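You operate a simulated robot arm through the tools that you are given. There is no shell and no other tool. Be economical: measure what you need, move in short steps, check, and stop when the job is done.

You are at the controls of a simulated robot arm. One attempt, no reset.

Task
Take the glass cloth and leave it on top of the blue tub of cream.

Only the result counts: the job must be done as asked and must still hold three seconds after the hand-in. Knocking over, shifting, dropping, spilling or breaking anything else fails it.

Robot
A 7-joint arm with a two-finger parallel gripper, fixed in place. Base frame: the origin is at the foot of the arm, x ahead of it, y to its left, z up; the work surface is at about z = 850. Readings come in mm, rad, newtons and seconds.
With the tool pointing down near the work surface it reaches from about 240 to 680 mm from the base axis. Its first joint turns from -1.152 to 1.152 rad. Payload 2.4 kg.
The TCP is the grasp point between the finger pads, 30 mm short of the fingertips. In the tool frame z runs along the fingers and y along their closing line. Largest opening 94 mm; finger width 28, thickness 10; the body of the gripper, 50 by 96 mm, starts 55 mm behind the TCP.
Orientation is told as [roll, pitch, yaw] about the base's x, y, z axes, in that order, counted from this pose: with the fingers straight down and closing along the base's y, the tool's x points along the base's -x, its y along +y and its z along -z.

Tools
- The arm moves only by the tool send_rows. Its argument "steps" is text: rows parted by semicolons, each of 5 numbers parted by spaces: the gripper command, from -1 (shut) to 1 (fully open), values between in proportion, then the shift along the tool's x, y, z in m, then the turn about the tool's z in rad. In form: gripper tx ty tz spin; .... A call has 1 to 12 rows; each row shifts and turns the commanded pose from where the row before left it, along the tool's axes as they then stand. Rows are played at 5 a second. More than 50 mm and 0.15 rad between two rows, or a gripper value outside its range, and nothing of the call is played. A pose out of reach is approached as far as the arm can. The call stops where the force on the tool passes 40 N (or 10 N more than at its start, if that is more) or the arm is blocked; 0.2 s more then pass. Each finger travels about 153 mm/s and halts on what it meets, pressing with about 43 N; the grip force reading is that of the motor and also rises with nothing between the fingers. The clock runs only during rows and for 0.2 s after the last one: add rows that do not move to give the fingers time. The reply holds the time, the measured pose of the TCP, the force on the tool along the base axes, the opening and the grip force, in the units named above and with some noise.
- Cameras (640 x 400 px; columns grow to the right, rows downward): "scene" is fixed at [19.8, 461, 1449.6]; the picture's right is [-0.85, -0.52, 0.00], its down [-0.26, 0.43, -0.86] and it looks along [0.45, -0.74, -0.50] (base axes); focal length 350 px, centre (320, 200). "wrist" rides on the gripper at [-37, 0, -58] in the tool frame; the picture's right is [0.00, -1.00, 0.00], its down [0.97, 0.00, -0.24] and it looks along [0.24, 0.00, 0.97] (tool axes); focal length 218 px, centre (320, 200).
- get_image(camera): a new picture of that camera. It takes no simulated time.
- measure_at(camera, pixels): for up to 12 pixels [column, row] of the newest picture of that camera ("zoom" is the newest enlarged one), the place [x, y, z] in the base frame of the surface seen there, good to about 3 mm, but the place of the scene camera against the robot may be out by one fixed shift of up to 12 mm in any direction. It takes no simulated time.
- enlarge(camera, box): a new picture of the part [left, top, right, bottom] of that camera's present view, enlarged. It takes no simulated time.
- job_done(): hands the job in; it is judged then, once.

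Go step by step. Measure first, check grasps and placings, and put right what went wrong. The budget is 60 turns and 30 pictures, counting those below and the enlarged ones. Unless the task says otherwise, let go and move clear before handing in, and close with one line.

The tools are called after "Emit:" by a JSON object that holds its "api" and its "payload". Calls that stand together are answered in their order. send_rows: Moves the arm, as the interface text tells. Its arguments: {"type":"object","properties":{"steps":{"type":"string"}},"required":["steps"]} The other tools are called the same way: get_image (camera) takes a picture; measure_at (camera, pixels) gives the place of the surface under pixels of a picture; enlarge (camera, box) takes an enlarged picture of a part of a camera's view; job_done () hands the job in.

At the start:

```text
t: 0.0
ee_pos: [269.3, -237.2, 1136.8]
tcp_rot: [-0.001, 0.0, 0.0]
force: [-0.7, 0.4, -0.8]
gripper_width: 94.0
gripper_force: 0.1
```

scene: 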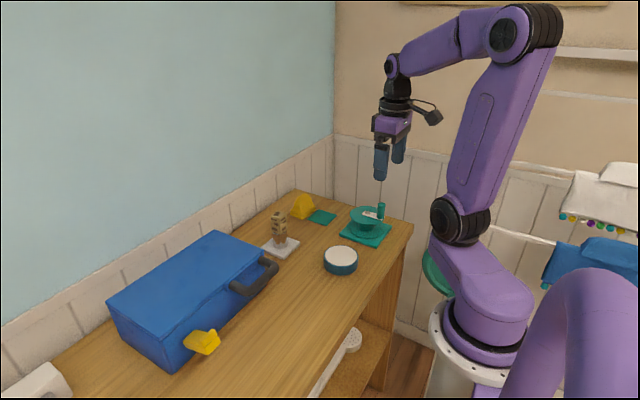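
wrist: 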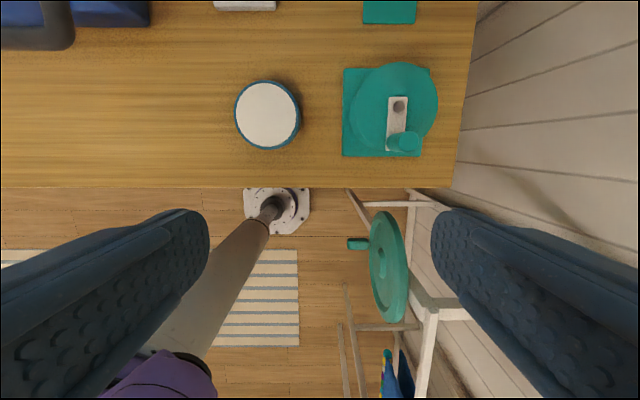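

The pictures show a blue-rimmed tub with a white lid at scene (340,260). There are several teal things around (322,217) and (365,225), so I'll enlarge to find which one is the cloth.

Emit:
{"api": "enlarge", "payload": {"camera": "scene", "box": [240, 170, 420, 290]}}

Emit:
{"api": "enlarge", "payload": {"camera": "wrist", "box": [200, 0, 480, 175]}}

Emit:
{"api": "enlarge", "payload": {"camera": "scene", "box": [500, 130, 640, 320]}}

```text
3.33 times, centred on (330, 230) of scene
```

zoom: 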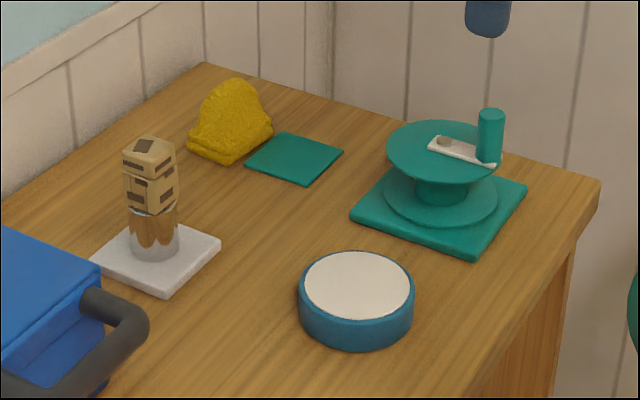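

```text
2.29 times, centred on (340, 88) of wrist
```

zoom: 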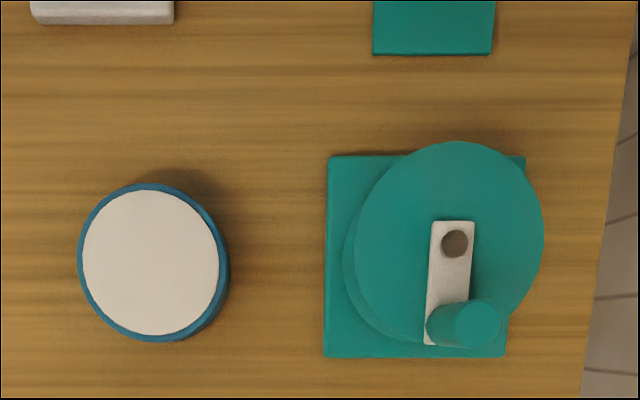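

```text
2.11 times, centred on (570, 225) of scene
```

zoom: 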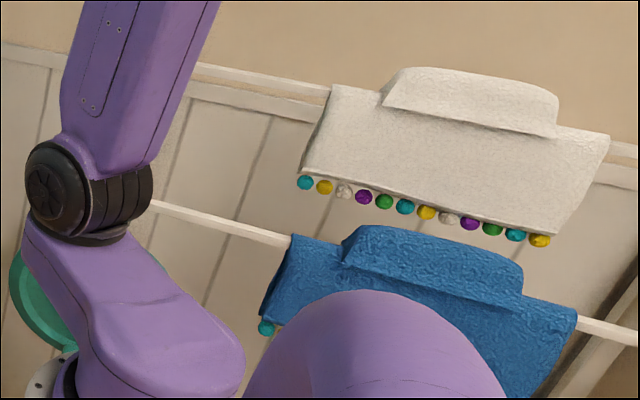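

The thin teal square at scene (322,217) looks like the glass cloth, and the yellow lump beside it looks like a sponge. I'll measure the cloth, tub, sponge and spinner.

Emit:
{"api": "get_image", "payload": {"camera": "scene"}}

Emit:
{"api": "measure_at", "payload": {"camera": "scene", "pixels": [[322, 217], [309, 219], [320, 210], [336, 216], [325, 224], [302, 195], [309, 216], [340, 256], [325, 250], [356, 250], [365, 215], [330, 230]]}}

Emit:
{"api": "measure_at", "payload": {"camera": "wrist", "pixels": [[390, 10], [364, 22], [414, 22], [266, 115], [236, 115], [298, 115], [266, 83], [266, 146], [310, 50], [402, 66]]}}

```text
24 pictures are left
```

scene: 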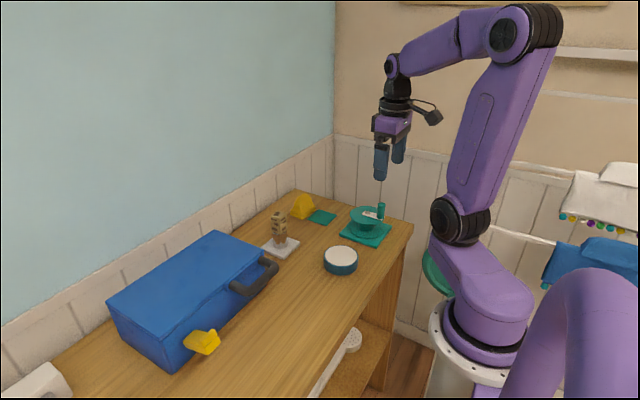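

```text
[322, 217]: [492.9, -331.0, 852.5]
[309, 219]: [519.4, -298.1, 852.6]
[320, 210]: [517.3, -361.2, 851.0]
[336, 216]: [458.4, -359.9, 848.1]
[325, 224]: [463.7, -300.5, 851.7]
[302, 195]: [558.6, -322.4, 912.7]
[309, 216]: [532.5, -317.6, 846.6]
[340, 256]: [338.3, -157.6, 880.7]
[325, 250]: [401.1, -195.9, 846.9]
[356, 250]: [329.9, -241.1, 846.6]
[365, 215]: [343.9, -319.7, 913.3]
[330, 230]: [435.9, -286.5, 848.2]
```

```text
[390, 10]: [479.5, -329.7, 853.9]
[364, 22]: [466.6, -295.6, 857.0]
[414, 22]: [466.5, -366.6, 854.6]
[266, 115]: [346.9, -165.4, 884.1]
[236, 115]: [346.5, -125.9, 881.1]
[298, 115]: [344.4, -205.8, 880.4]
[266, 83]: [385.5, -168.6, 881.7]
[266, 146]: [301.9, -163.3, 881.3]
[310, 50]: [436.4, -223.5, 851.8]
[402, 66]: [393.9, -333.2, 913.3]
```

The tub's centre is about (344,-166) with its top at z≈881. The cloth's centre is about (492,-331), it's about 62 mm square and its top is at ≈852. I'll move above the cloth and look again.

Emit:
{"api": "send_rows", "payload": {"steps": "1 -0.0446 -0.0188 0 0;1 -0.0446 -0.0188 0 0;1 -0.0446 -0.0188 0 0;1 -0.0446 -0.0188 0 0;1 -0.0446 -0.0188 0 0;1 0 0 0.04 0;1 0 0 0.04 0;1 0 0 0.04 0;1 0 0 0 0"}}

Emit:
{"api": "get_image", "payload": {"camera": "wrist"}}

```text
t: 2.0
ee_pos: [491.0, -331.8, 1015.0]
tcp_rot: [-0.001, 0.001, 0.004]
force: [-0.4, -0.3, 0.8]
gripper_width: 94.1
gripper_force: 0.2
```

```text
23 pictures are left
```

wrist: 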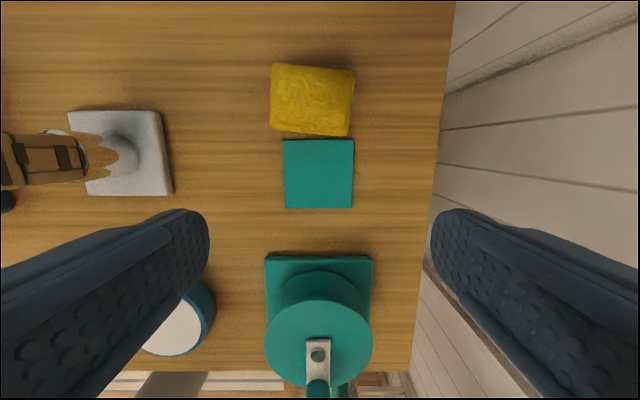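

Emit:
{"api": "measure_at", "payload": {"camera": "wrist", "pixels": [[319, 173], [286, 142], [351, 142], [288, 206], [350, 206], [275, 170], [363, 170], [312, 100], [310, 128], [320, 262], [318, 300], [319, 353]]}}

Emit:
{"api": "enlarge", "payload": {"camera": "wrist", "box": [250, 50, 390, 230]}}

```text
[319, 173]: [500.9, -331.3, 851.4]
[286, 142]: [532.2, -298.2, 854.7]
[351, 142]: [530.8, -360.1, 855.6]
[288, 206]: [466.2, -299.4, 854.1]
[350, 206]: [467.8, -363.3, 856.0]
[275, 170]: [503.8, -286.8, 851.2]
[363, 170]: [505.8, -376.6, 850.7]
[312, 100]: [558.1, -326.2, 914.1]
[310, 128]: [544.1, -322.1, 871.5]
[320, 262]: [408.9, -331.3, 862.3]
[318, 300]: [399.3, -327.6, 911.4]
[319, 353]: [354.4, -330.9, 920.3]
```

```text
2.22 times, centred on (320, 140) of wrist
```

zoom: 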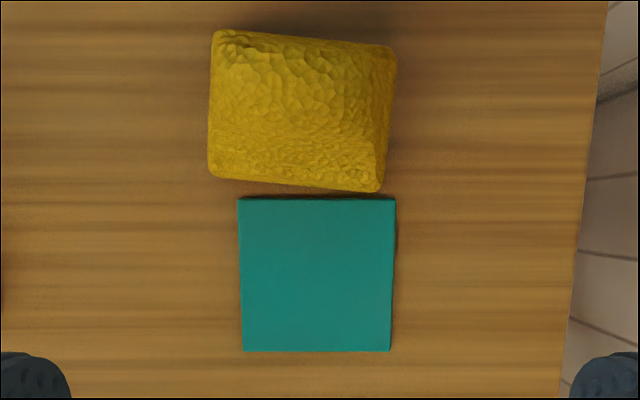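

The cloth's centre is (499,-331) and it's about 65 mm square by ≈4 mm thick, clear on both y sides. I'll straddle it along y and go down to just above the surface.

Emit:
{"api": "send_rows", "payload": {"steps": "1 -0.008 0 0.04 0;1 0 0 0.04 0;1 0 0 0.03 0;1 0 0 0.018 0;1 0 0 0.002 0;1 0 0 0 0"}}

```text
t: 3.4
ee_pos: [500.2, -331.0, 885.0]
tcp_rot: [0.001, 0.0, 0.001]
force: [0.1, -0.4, 0.0]
gripper_width: 93.9
gripper_force: 0.1
```

The fingertips are at about 855 with no contact. I'll creep down in 1 mm steps to just about touch the table.

Emit:
{"api": "send_rows", "payload": {"steps": "1 0 0 0.001 0;1 0 0 0.001 0;1 0 0 0.001 0;1 0 0 0 0"}}

Emit:
{"api": "get_image", "payload": {"camera": "wrist"}}

```text
t: 4.4
ee_pos: [500.2, -332.4, 883.1]
tcp_rot: [0.001, 0.001, 0.0]
force: [-0.4, 0.1, -0.6]
gripper_width: 94.1
gripper_force: 0.0
```

```text
21 pictures are left
```

wrist: 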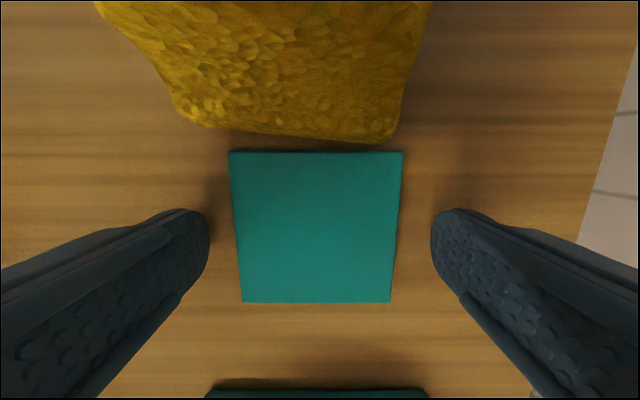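

The cloth is centred between the fingers in the wrist picture. I'll go slightly lower until I feel contact.

Emit:
{"api": "send_rows", "payload": {"steps": "1 0 0 0.001 0;1 0 0 0.0007 0;1 0 0 0 0"}}

```text
t: 5.2
ee_pos: [499.5, -330.2, 882.8]
tcp_rot: [0.002, -0.001, 0.0]
force: [0.1, 0.8, 0.8]
gripper_width: 94.0
gripper_force: 0.1
```

There's no contact yet and the tips are near the table. I'll close gently to about 62 mm and look.

Emit:
{"api": "send_rows", "payload": {"steps": "0.6 0 0 0 0;0.45 0 0 0 0;0.32 0 0 0 0;0.32 0 0 0 0"}}

Emit:
{"api": "get_image", "payload": {"camera": "wrist"}}

```text
t: 6.2
ee_pos: [499.9, -330.0, 881.2]
tcp_rot: [0.002, 0.0, 0.002]
force: [-0.5, 9.8, 1.9]
gripper_width: 69.8
gripper_force: 45.2
```

```text
20 pictures are left
```

wrist: 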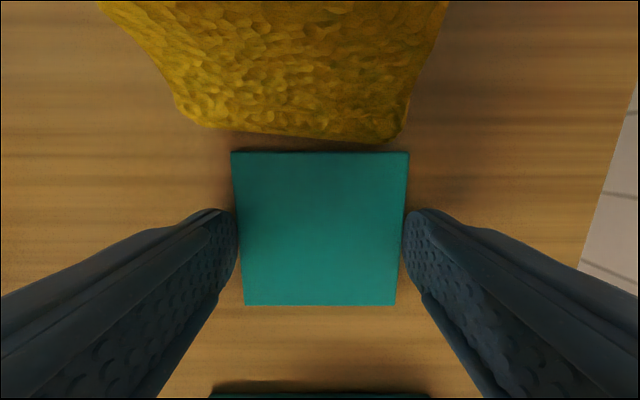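

The fingers stopped at 69.8 mm with 45 N, so the cloth behaves as stiff and is held. I'll lift a little and check.

Emit:
{"api": "send_rows", "payload": {"steps": "-1 0 0 0 0;-1 0 0 0 0;-1 0 0 -0.005 0;-1 0 0 -0.015 0;-1 0 0 -0.03 0;-1 0 0 0 0"}}

Emit:
{"api": "get_image", "payload": {"camera": "wrist"}}

Emit:
{"api": "get_image", "payload": {"camera": "scene"}}

```text
t: 7.0
ee_pos: [499.4, -329.9, 881.9]
tcp_rot: [0.004, 0.0, 0.0]
force: [5.9, -3.9, -7.3]
gripper_width: 69.7
gripper_force: 45.1
stopped in row 4: the force on the tool passed its limit (the readings are from after the stop); the commanded pose is now the measured one
```

```text
19 pictures are left
```

wrist: 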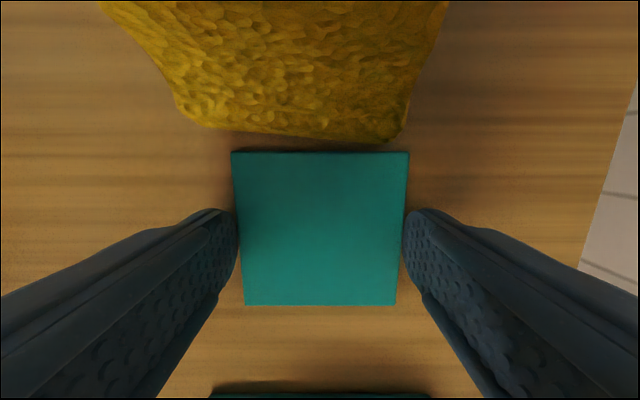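

```text
18 pictures are left
```

scene: 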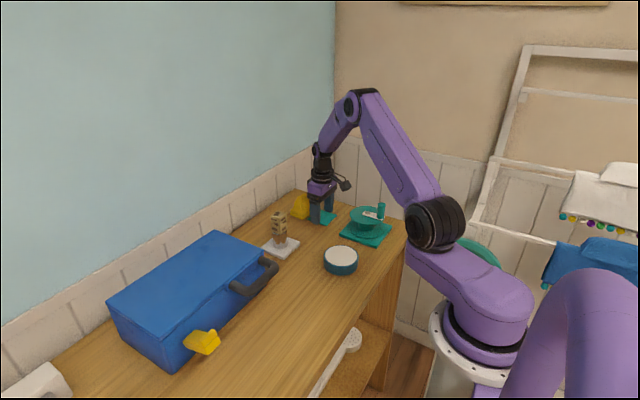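

The lift stopped with more than 40 N while the teal square stayed put, so it's fixed to the table and isn't a cloth. I'll let go, rise and look again at the lumpy yellow item and the hanging towels.

Emit:
{"api": "send_rows", "payload": {"steps": "0.6 0 0 0 0;1 0 0 0 0;1 0 0 -0.02 0;1 0 0 -0.04 0;1 0 0 -0.04 0;1 0 0 -0.04 0;1 0 0 -0.04 0;1 0.04 0 0 0;1 0 0 0 0"}}

Emit:
{"api": "enlarge", "payload": {"camera": "scene", "box": [260, 180, 350, 240]}}

Emit:
{"api": "get_image", "payload": {"camera": "wrist"}}

Emit:
{"api": "measure_at", "payload": {"camera": "scene", "pixels": [[605, 195], [600, 265], [203, 342], [300, 205], [303, 193], [295, 212], [312, 208], [590, 225], [635, 175]]}}

```text
t: 9.1
ee_pos: [460.9, -330.5, 1063.0]
tcp_rot: [0.002, 0.002, 0.001]
force: [-0.5, -0.9, -0.3]
gripper_width: 94.0
gripper_force: 0.0
```

```text
6.67 times, centred on (305, 210) of scene
```

zoom: 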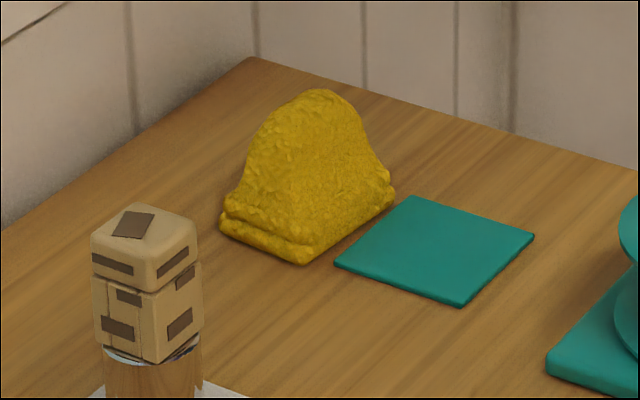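

```text
16 pictures are left
```

wrist: 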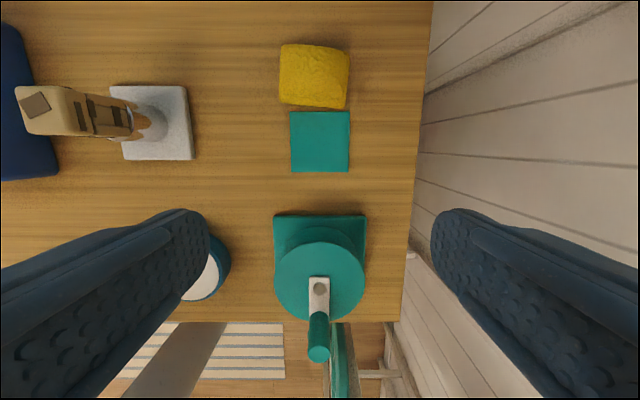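

```text
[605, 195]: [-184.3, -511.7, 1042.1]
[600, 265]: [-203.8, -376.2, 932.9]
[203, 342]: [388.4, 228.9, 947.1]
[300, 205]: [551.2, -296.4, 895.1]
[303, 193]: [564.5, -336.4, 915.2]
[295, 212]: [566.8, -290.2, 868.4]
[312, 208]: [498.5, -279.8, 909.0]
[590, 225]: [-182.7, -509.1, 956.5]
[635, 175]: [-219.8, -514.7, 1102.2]
```

Enlarged, the yellow item at scene (302,205) is clearly a bunched, peaked fabric, so that's the cloth. The teal square hasn't moved. I'll map the yellow cloth's shape.

Emit:
{"api": "measure_at", "payload": {"camera": "wrist", "pixels": [[283, 75], [295, 75], [313, 75], [330, 75], [345, 75], [313, 48], [313, 58], [313, 68], [313, 85], [313, 95], [313, 104], [313, 41]]}}

Emit:
{"api": "enlarge", "payload": {"camera": "wrist", "box": [265, 30, 365, 120]}}

```text
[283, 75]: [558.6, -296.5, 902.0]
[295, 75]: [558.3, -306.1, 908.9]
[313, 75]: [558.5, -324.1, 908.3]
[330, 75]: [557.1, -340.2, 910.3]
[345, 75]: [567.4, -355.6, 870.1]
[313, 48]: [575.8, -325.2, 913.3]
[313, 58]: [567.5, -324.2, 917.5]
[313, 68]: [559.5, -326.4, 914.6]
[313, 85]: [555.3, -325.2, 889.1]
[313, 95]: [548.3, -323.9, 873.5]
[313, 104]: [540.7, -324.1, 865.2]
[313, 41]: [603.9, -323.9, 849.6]
```

```text
4.44 times, centred on (315, 75) of wrist
```

zoom: 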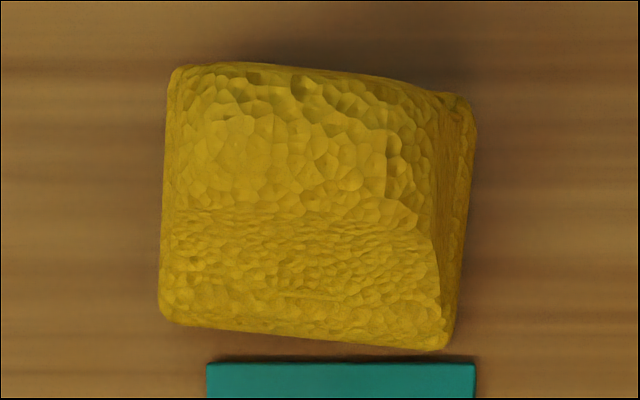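

The cloth is a ridge along y, turned about 6°. Its crest is near (567,-325,917), with steep sides about 25 mm apart from z≈885 to 915, so I'll pinch it across x. First I'll turn the gripper -1.464 rad up high.

Emit:
{"api": "send_rows", "payload": {"steps": "1 0 0 0 -0.1464;1 0 0 0 -0.1464;1 0 0 0 -0.1464;1 0 0 0 -0.1464;1 0 0 0 -0.1464;1 0 0 0 -0.1464;1 0 0 0 -0.1464;1 0 0 0 -0.1464;1 0 0 0 -0.1464;1 0 0 0 -0.1464;1 0 0 0 0"}}

```text
t: 11.4
ee_pos: [459.5, -330.2, 1062.6]
tcp_rot: [0.002, -0.002, 1.466]
force: [0.0, 0.3, -0.8]
gripper_width: 93.9
gripper_force: 0.0
```

The turn is right. In tool axes the shift to the crest is about (-0.016,-0.105), so I'll go there, drop to z≈985 and look.

Emit:
{"api": "send_rows", "payload": {"steps": "1 -0.0054 -0.035 0 0;1 -0.0054 -0.035 0 0;1 -0.0054 -0.035 0 0;1 0 0 0.04 0;1 0 0 0.037 0;1 0 0 0 0"}}

Emit:
{"api": "get_image", "payload": {"camera": "wrist"}}

```text
t: 12.8
ee_pos: [567.5, -324.7, 985.7]
tcp_rot: [0.003, -0.003, 1.466]
force: [-0.5, -0.3, 0.4]
gripper_width: 93.9
gripper_force: 0.1
```

```text
14 pictures are left
```

wrist: 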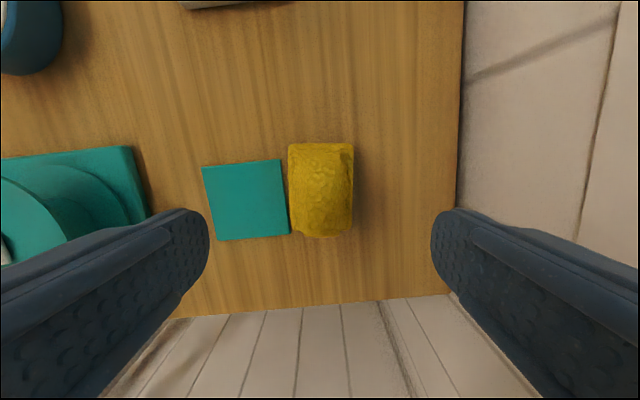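

Emit:
{"api": "enlarge", "payload": {"camera": "wrist", "box": [270, 130, 370, 250]}}

Emit:
{"api": "measure_at", "payload": {"camera": "wrist", "pixels": [[292, 185], [298, 190], [305, 190], [313, 190], [321, 190], [330, 190], [338, 190], [344, 190], [351, 190], [321, 150], [321, 165], [321, 225]]}}

```text
3.33 times, centred on (320, 190) of wrist
```

zoom: 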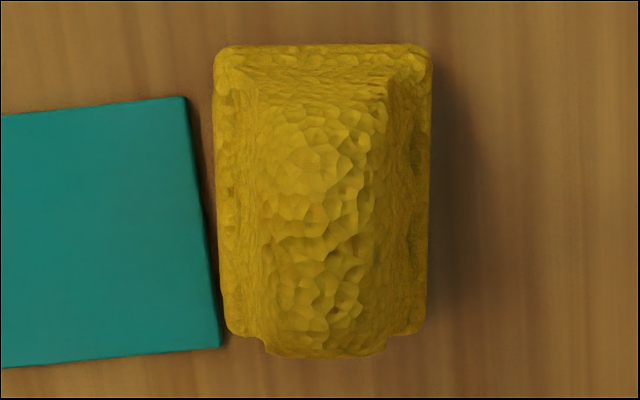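

```text
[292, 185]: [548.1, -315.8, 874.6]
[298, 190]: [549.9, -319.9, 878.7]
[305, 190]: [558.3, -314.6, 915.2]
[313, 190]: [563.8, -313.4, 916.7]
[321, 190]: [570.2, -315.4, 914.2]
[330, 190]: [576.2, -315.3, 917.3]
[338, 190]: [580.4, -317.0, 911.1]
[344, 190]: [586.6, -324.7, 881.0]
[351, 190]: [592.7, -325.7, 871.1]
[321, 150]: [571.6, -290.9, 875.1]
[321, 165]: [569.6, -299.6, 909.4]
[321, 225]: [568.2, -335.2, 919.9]
```

The ridge is centred at x≈569.5 and runs parallel to the fingers, with its steep sides at x≈557–582. I'll drop to TCP z≈909 and close.

Emit:
{"api": "send_rows", "payload": {"steps": "1 0 -0.002 0.03 0;1 0 0 0.03 0;1 0 0 0.016 0;1 0 0 0 0;0.3 0 0 0 0;-0.2 0 0 0 0;-0.3 0 0 0 0;-0.3 0 0 0 0"}}

Emit:
{"api": "get_image", "payload": {"camera": "wrist"}}

```text
t: 14.7
ee_pos: [568.1, -325.0, 909.0]
tcp_rot: [0.002, -0.002, 1.465]
force: [-0.4, 1.3, 0.4]
gripper_width: 32.8
gripper_force: 0.1
```

```text
12 pictures are left
```

wrist: 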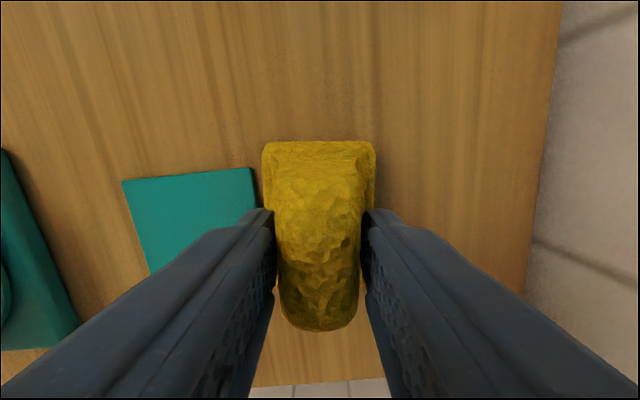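

The fingers are evenly placed and not yet touching at 32.8 mm. I'll close fully and lift slightly.

Emit:
{"api": "send_rows", "payload": {"steps": "-0.45 0 0 0 0;-1 0 0 0 0;-1 0 0 0 0;-1 0 0 -0.005 0;-1 0 0 -0.01 0;-1 0 0 -0.02 0;-1 0 0 0 0"}}

Emit:
{"api": "get_image", "payload": {"camera": "wrist"}}

Emit:
{"api": "enlarge", "payload": {"camera": "scene", "box": [260, 150, 380, 240]}}

```text
t: 16.2
ee_pos: [567.7, -324.3, 943.6]
tcp_rot: [0.001, -0.002, 1.466]
force: [-0.1, -0.3, -0.5]
gripper_width: 29.3
gripper_force: 42.8
```

```text
11 pictures are left
```

wrist: 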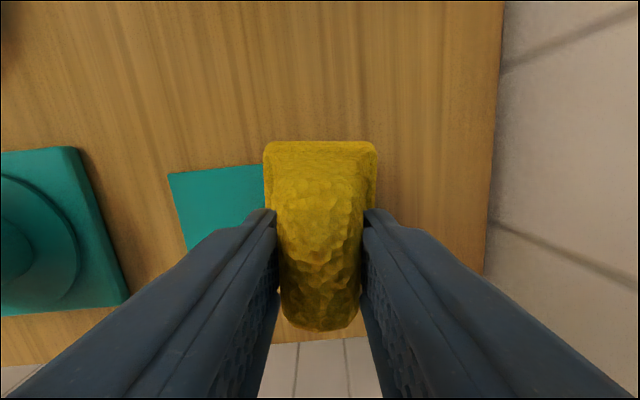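

```text
4.44 times, centred on (320, 195) of scene
```

zoom: 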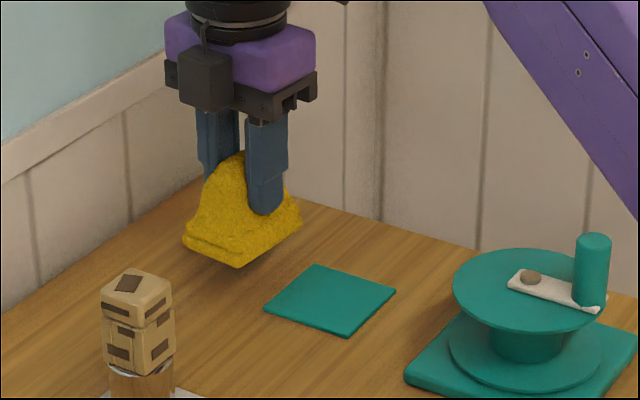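

The cloth is held, with a 29.3 mm opening and its base clear of the table. I'll raise it and carry it over the tub.

Emit:
{"api": "send_rows", "payload": {"steps": "-1 0 0 -0.039 0;-1 0 0 -0.039 0;-1 0 0 -0.039 0;-1 -0.02237 0.0398 0 0;-1 -0.02237 0.0398 0 0;-1 -0.02237 0.0398 0 0;-1 -0.02237 0.0398 0 0;-1 -0.02237 0.0398 0 0;-1 -0.02237 0.0398 0 0;-1 0 0 0 0;-1 0 0 0.04 0;-1 0 0 0 0"}}

Emit:
{"api": "get_image", "payload": {"camera": "wrist"}}

Emit:
{"api": "get_image", "payload": {"camera": "scene"}}

```text
t: 18.9
ee_pos: [345.7, -165.4, 1022.5]
tcp_rot: [0.002, 0.0, 1.465]
force: [0.4, -0.1, -0.4]
gripper_width: 29.6
gripper_force: 43.1
```

```text
9 pictures are left
```

wrist: 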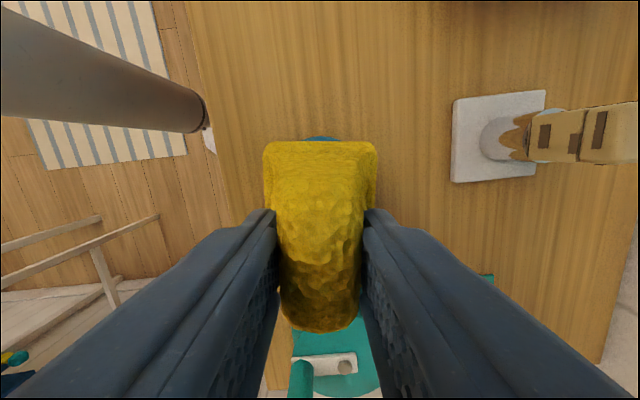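

```text
8 pictures are left
```

scene: 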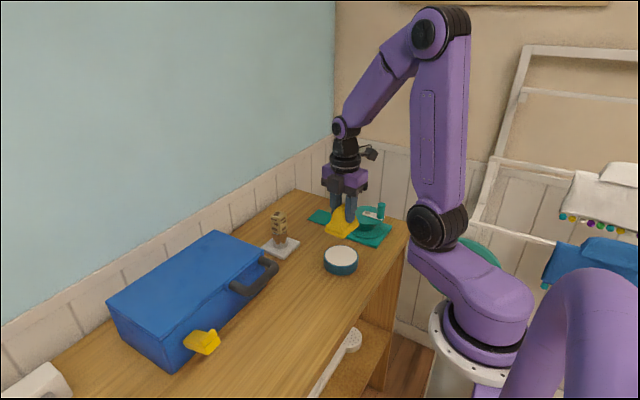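

The cloth is above the tub, with the tub's rim peeking out at wrist (320,138). Contact is expected at TCP z≈940, so I'll go down to 946 and check.

Emit:
{"api": "send_rows", "payload": {"steps": "-1 0 0 0.03 0;-1 0 0 0.03 0;-1 0 0 0.016 0;-1 0 0 0 0"}}

Emit:
{"api": "enlarge", "payload": {"camera": "scene", "box": [280, 190, 400, 280]}}

```text
t: 19.9
ee_pos: [345.0, -166.0, 944.2]
tcp_rot: [0.003, -0.002, 1.467]
force: [0.1, -1.2, 0.0]
gripper_width: 29.5
gripper_force: 42.7
```

```text
4.44 times, centred on (340, 235) of scene
```

zoom: 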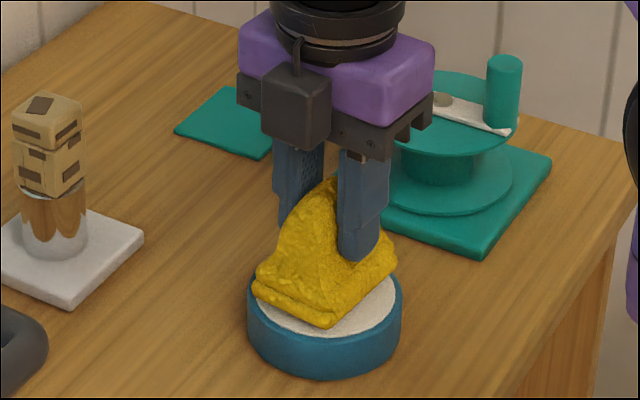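

The cloth hangs about 4 mm over the lid, inside its outline. I'll creep down until it touches.

Emit:
{"api": "send_rows", "payload": {"steps": "-1 0 0 0.001 0;-1 0 0 0.001 0;-1 0 0 0.001 0;-1 0 0 0 0"}}

```text
t: 20.9
ee_pos: [344.5, -166.0, 942.1]
tcp_rot: [0.002, 0.0, 1.464]
force: [-0.3, -0.3, -1.1]
gripper_width: 29.5
gripper_force: 43.4
```

Emit:
{"api": "send_rows", "payload": {"steps": "-1 0 0 0.001 0;-1 0 0 0.0005 0;-1 0 0 0 0"}}

```text
t: 21.6
ee_pos: [344.2, -165.9, 941.7]
tcp_rot: [0.003, 0.0, 1.466]
force: [0.5, 0.3, 0.1]
gripper_width: 29.7
gripper_force: 43.4
```

There's no contact force yet. I'll step down a bit further.

Emit:
{"api": "send_rows", "payload": {"steps": "-1 0 0 0.0005 0;-1 0 0 0.0005 0;-1 0 0 0.0005 0;-1 0 0 0 0"}}

Emit:
{"api": "enlarge", "payload": {"camera": "scene", "box": [310, 220, 370, 280]}}

```text
t: 22.6
ee_pos: [344.4, -166.5, 938.8]
tcp_rot: [0.001, -0.001, 1.468]
force: [0.7, -0.5, 0.1]
gripper_width: 29.1
gripper_force: 43.5
```

```text
6.67 times, centred on (340, 250) of scene
```

zoom: 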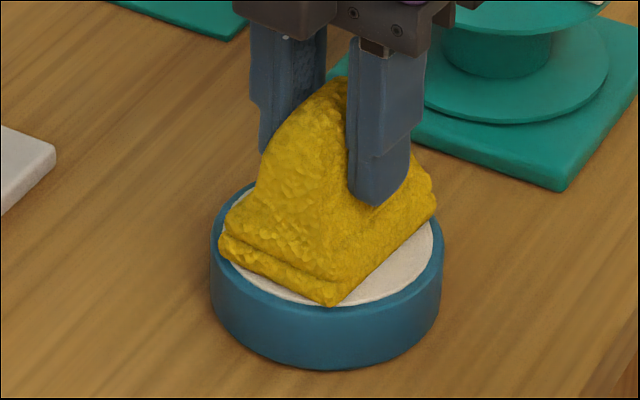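

The cloth looks nearly seated, but there's still no force. I'll keep going in half-millimetre steps.

Emit:
{"api": "send_rows", "payload": {"steps": "-1 0 0 0.0005 0;-1 0 0 0.0005 0;-1 0 0 0.0005 0;-1 0 0 0 0"}}

```text
t: 23.6
ee_pos: [344.9, -167.2, 938.1]
tcp_rot: [0.0, -0.002, 1.466]
force: [-4.5, 1.7, 33.4]
gripper_width: 29.4
gripper_force: 42.9
```

That's contact at 33 N. I'll back off 0.5 mm, then release slowly.

Emit:
{"api": "send_rows", "payload": {"steps": "-1 0 0 -0.0005 0;-0.3 0 0 0 0;-0.1 0 0 0 0;0.3 0 0 0 0;0.3 0 0 0 0"}}

Emit:
{"api": "get_image", "payload": {"camera": "wrist"}}

```text
t: 24.9
ee_pos: [344.5, -166.5, 938.5]
tcp_rot: [0.002, -0.002, 1.465]
force: [0.7, 0.5, 0.1]
gripper_width: 61.1
gripper_force: 0.0
```

```text
5 pictures are left
```

wrist: 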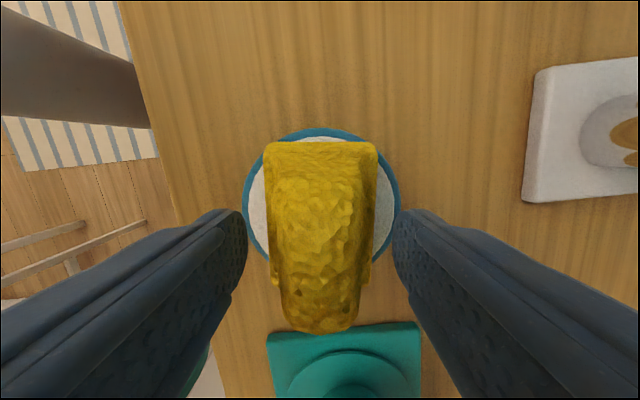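

The cloth sits on the lid and is free of the fingers. I'll open fully and rise straight up.

Emit:
{"api": "send_rows", "payload": {"steps": "0.6 0 0 0 0;0.6 0 0 -0.02 0;0.6 0 0 -0.04 0;0.6 0 0 -0.045 0;0.6 0 0 -0.045 0;0.6 0 0 0 0;0.6 0 0 0 0"}}

Emit:
{"api": "enlarge", "payload": {"camera": "scene", "box": [250, 150, 430, 290]}}

Emit:
{"api": "get_image", "payload": {"camera": "wrist"}}

```text
t: 26.4
ee_pos: [345.1, -166.3, 1088.0]
tcp_rot: [0.002, -0.002, 1.466]
force: [0.5, -0.3, -0.1]
gripper_width: 75.3
gripper_force: 0.1
```

```text
2.86 times, centred on (340, 220) of scene
```

zoom: 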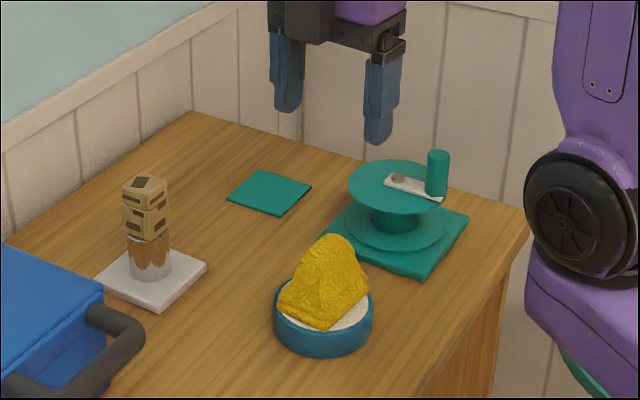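

```text
3 pictures are left
```

wrist: 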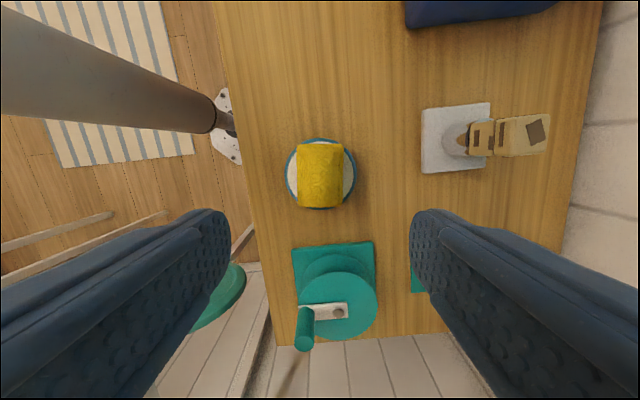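

The yellow cloth rests centred on the blue tub and the arm is clear. One last measure checks that the teal square and the tub haven't shifted.

Emit:
{"api": "measure_at", "payload": {"camera": "zoom", "pixels": [[230, 195], [260, 173], [309, 185], [276, 213], [268, 193]]}}

Emit:
{"api": "measure_at", "payload": {"camera": "wrist", "pixels": [[321, 140], [321, 207], [289, 174], [353, 174], [320, 185]]}}

```text
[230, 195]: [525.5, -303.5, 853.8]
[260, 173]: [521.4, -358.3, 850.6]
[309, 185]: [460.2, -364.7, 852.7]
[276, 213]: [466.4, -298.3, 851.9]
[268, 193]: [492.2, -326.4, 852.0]
```

```text
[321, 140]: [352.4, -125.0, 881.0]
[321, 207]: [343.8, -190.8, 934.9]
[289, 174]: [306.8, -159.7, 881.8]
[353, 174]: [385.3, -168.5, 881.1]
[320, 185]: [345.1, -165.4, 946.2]
```

The tub and the teal square are where they started, and the cloth's top is at z≈946 over the tub's centre. I'm handing in.

Emit:
{"api": "job_done", "payload": {}}

```text
The job is handed in.
```

The yellow cloth is resting centred on top of the blue tub of cream, and the gripper is open and clear above it. I took the yellow item to be the glass cloth: I gripped the teal square first, but it wouldn't lift from the table, and it hadn't shifted when I measured it afterwards.
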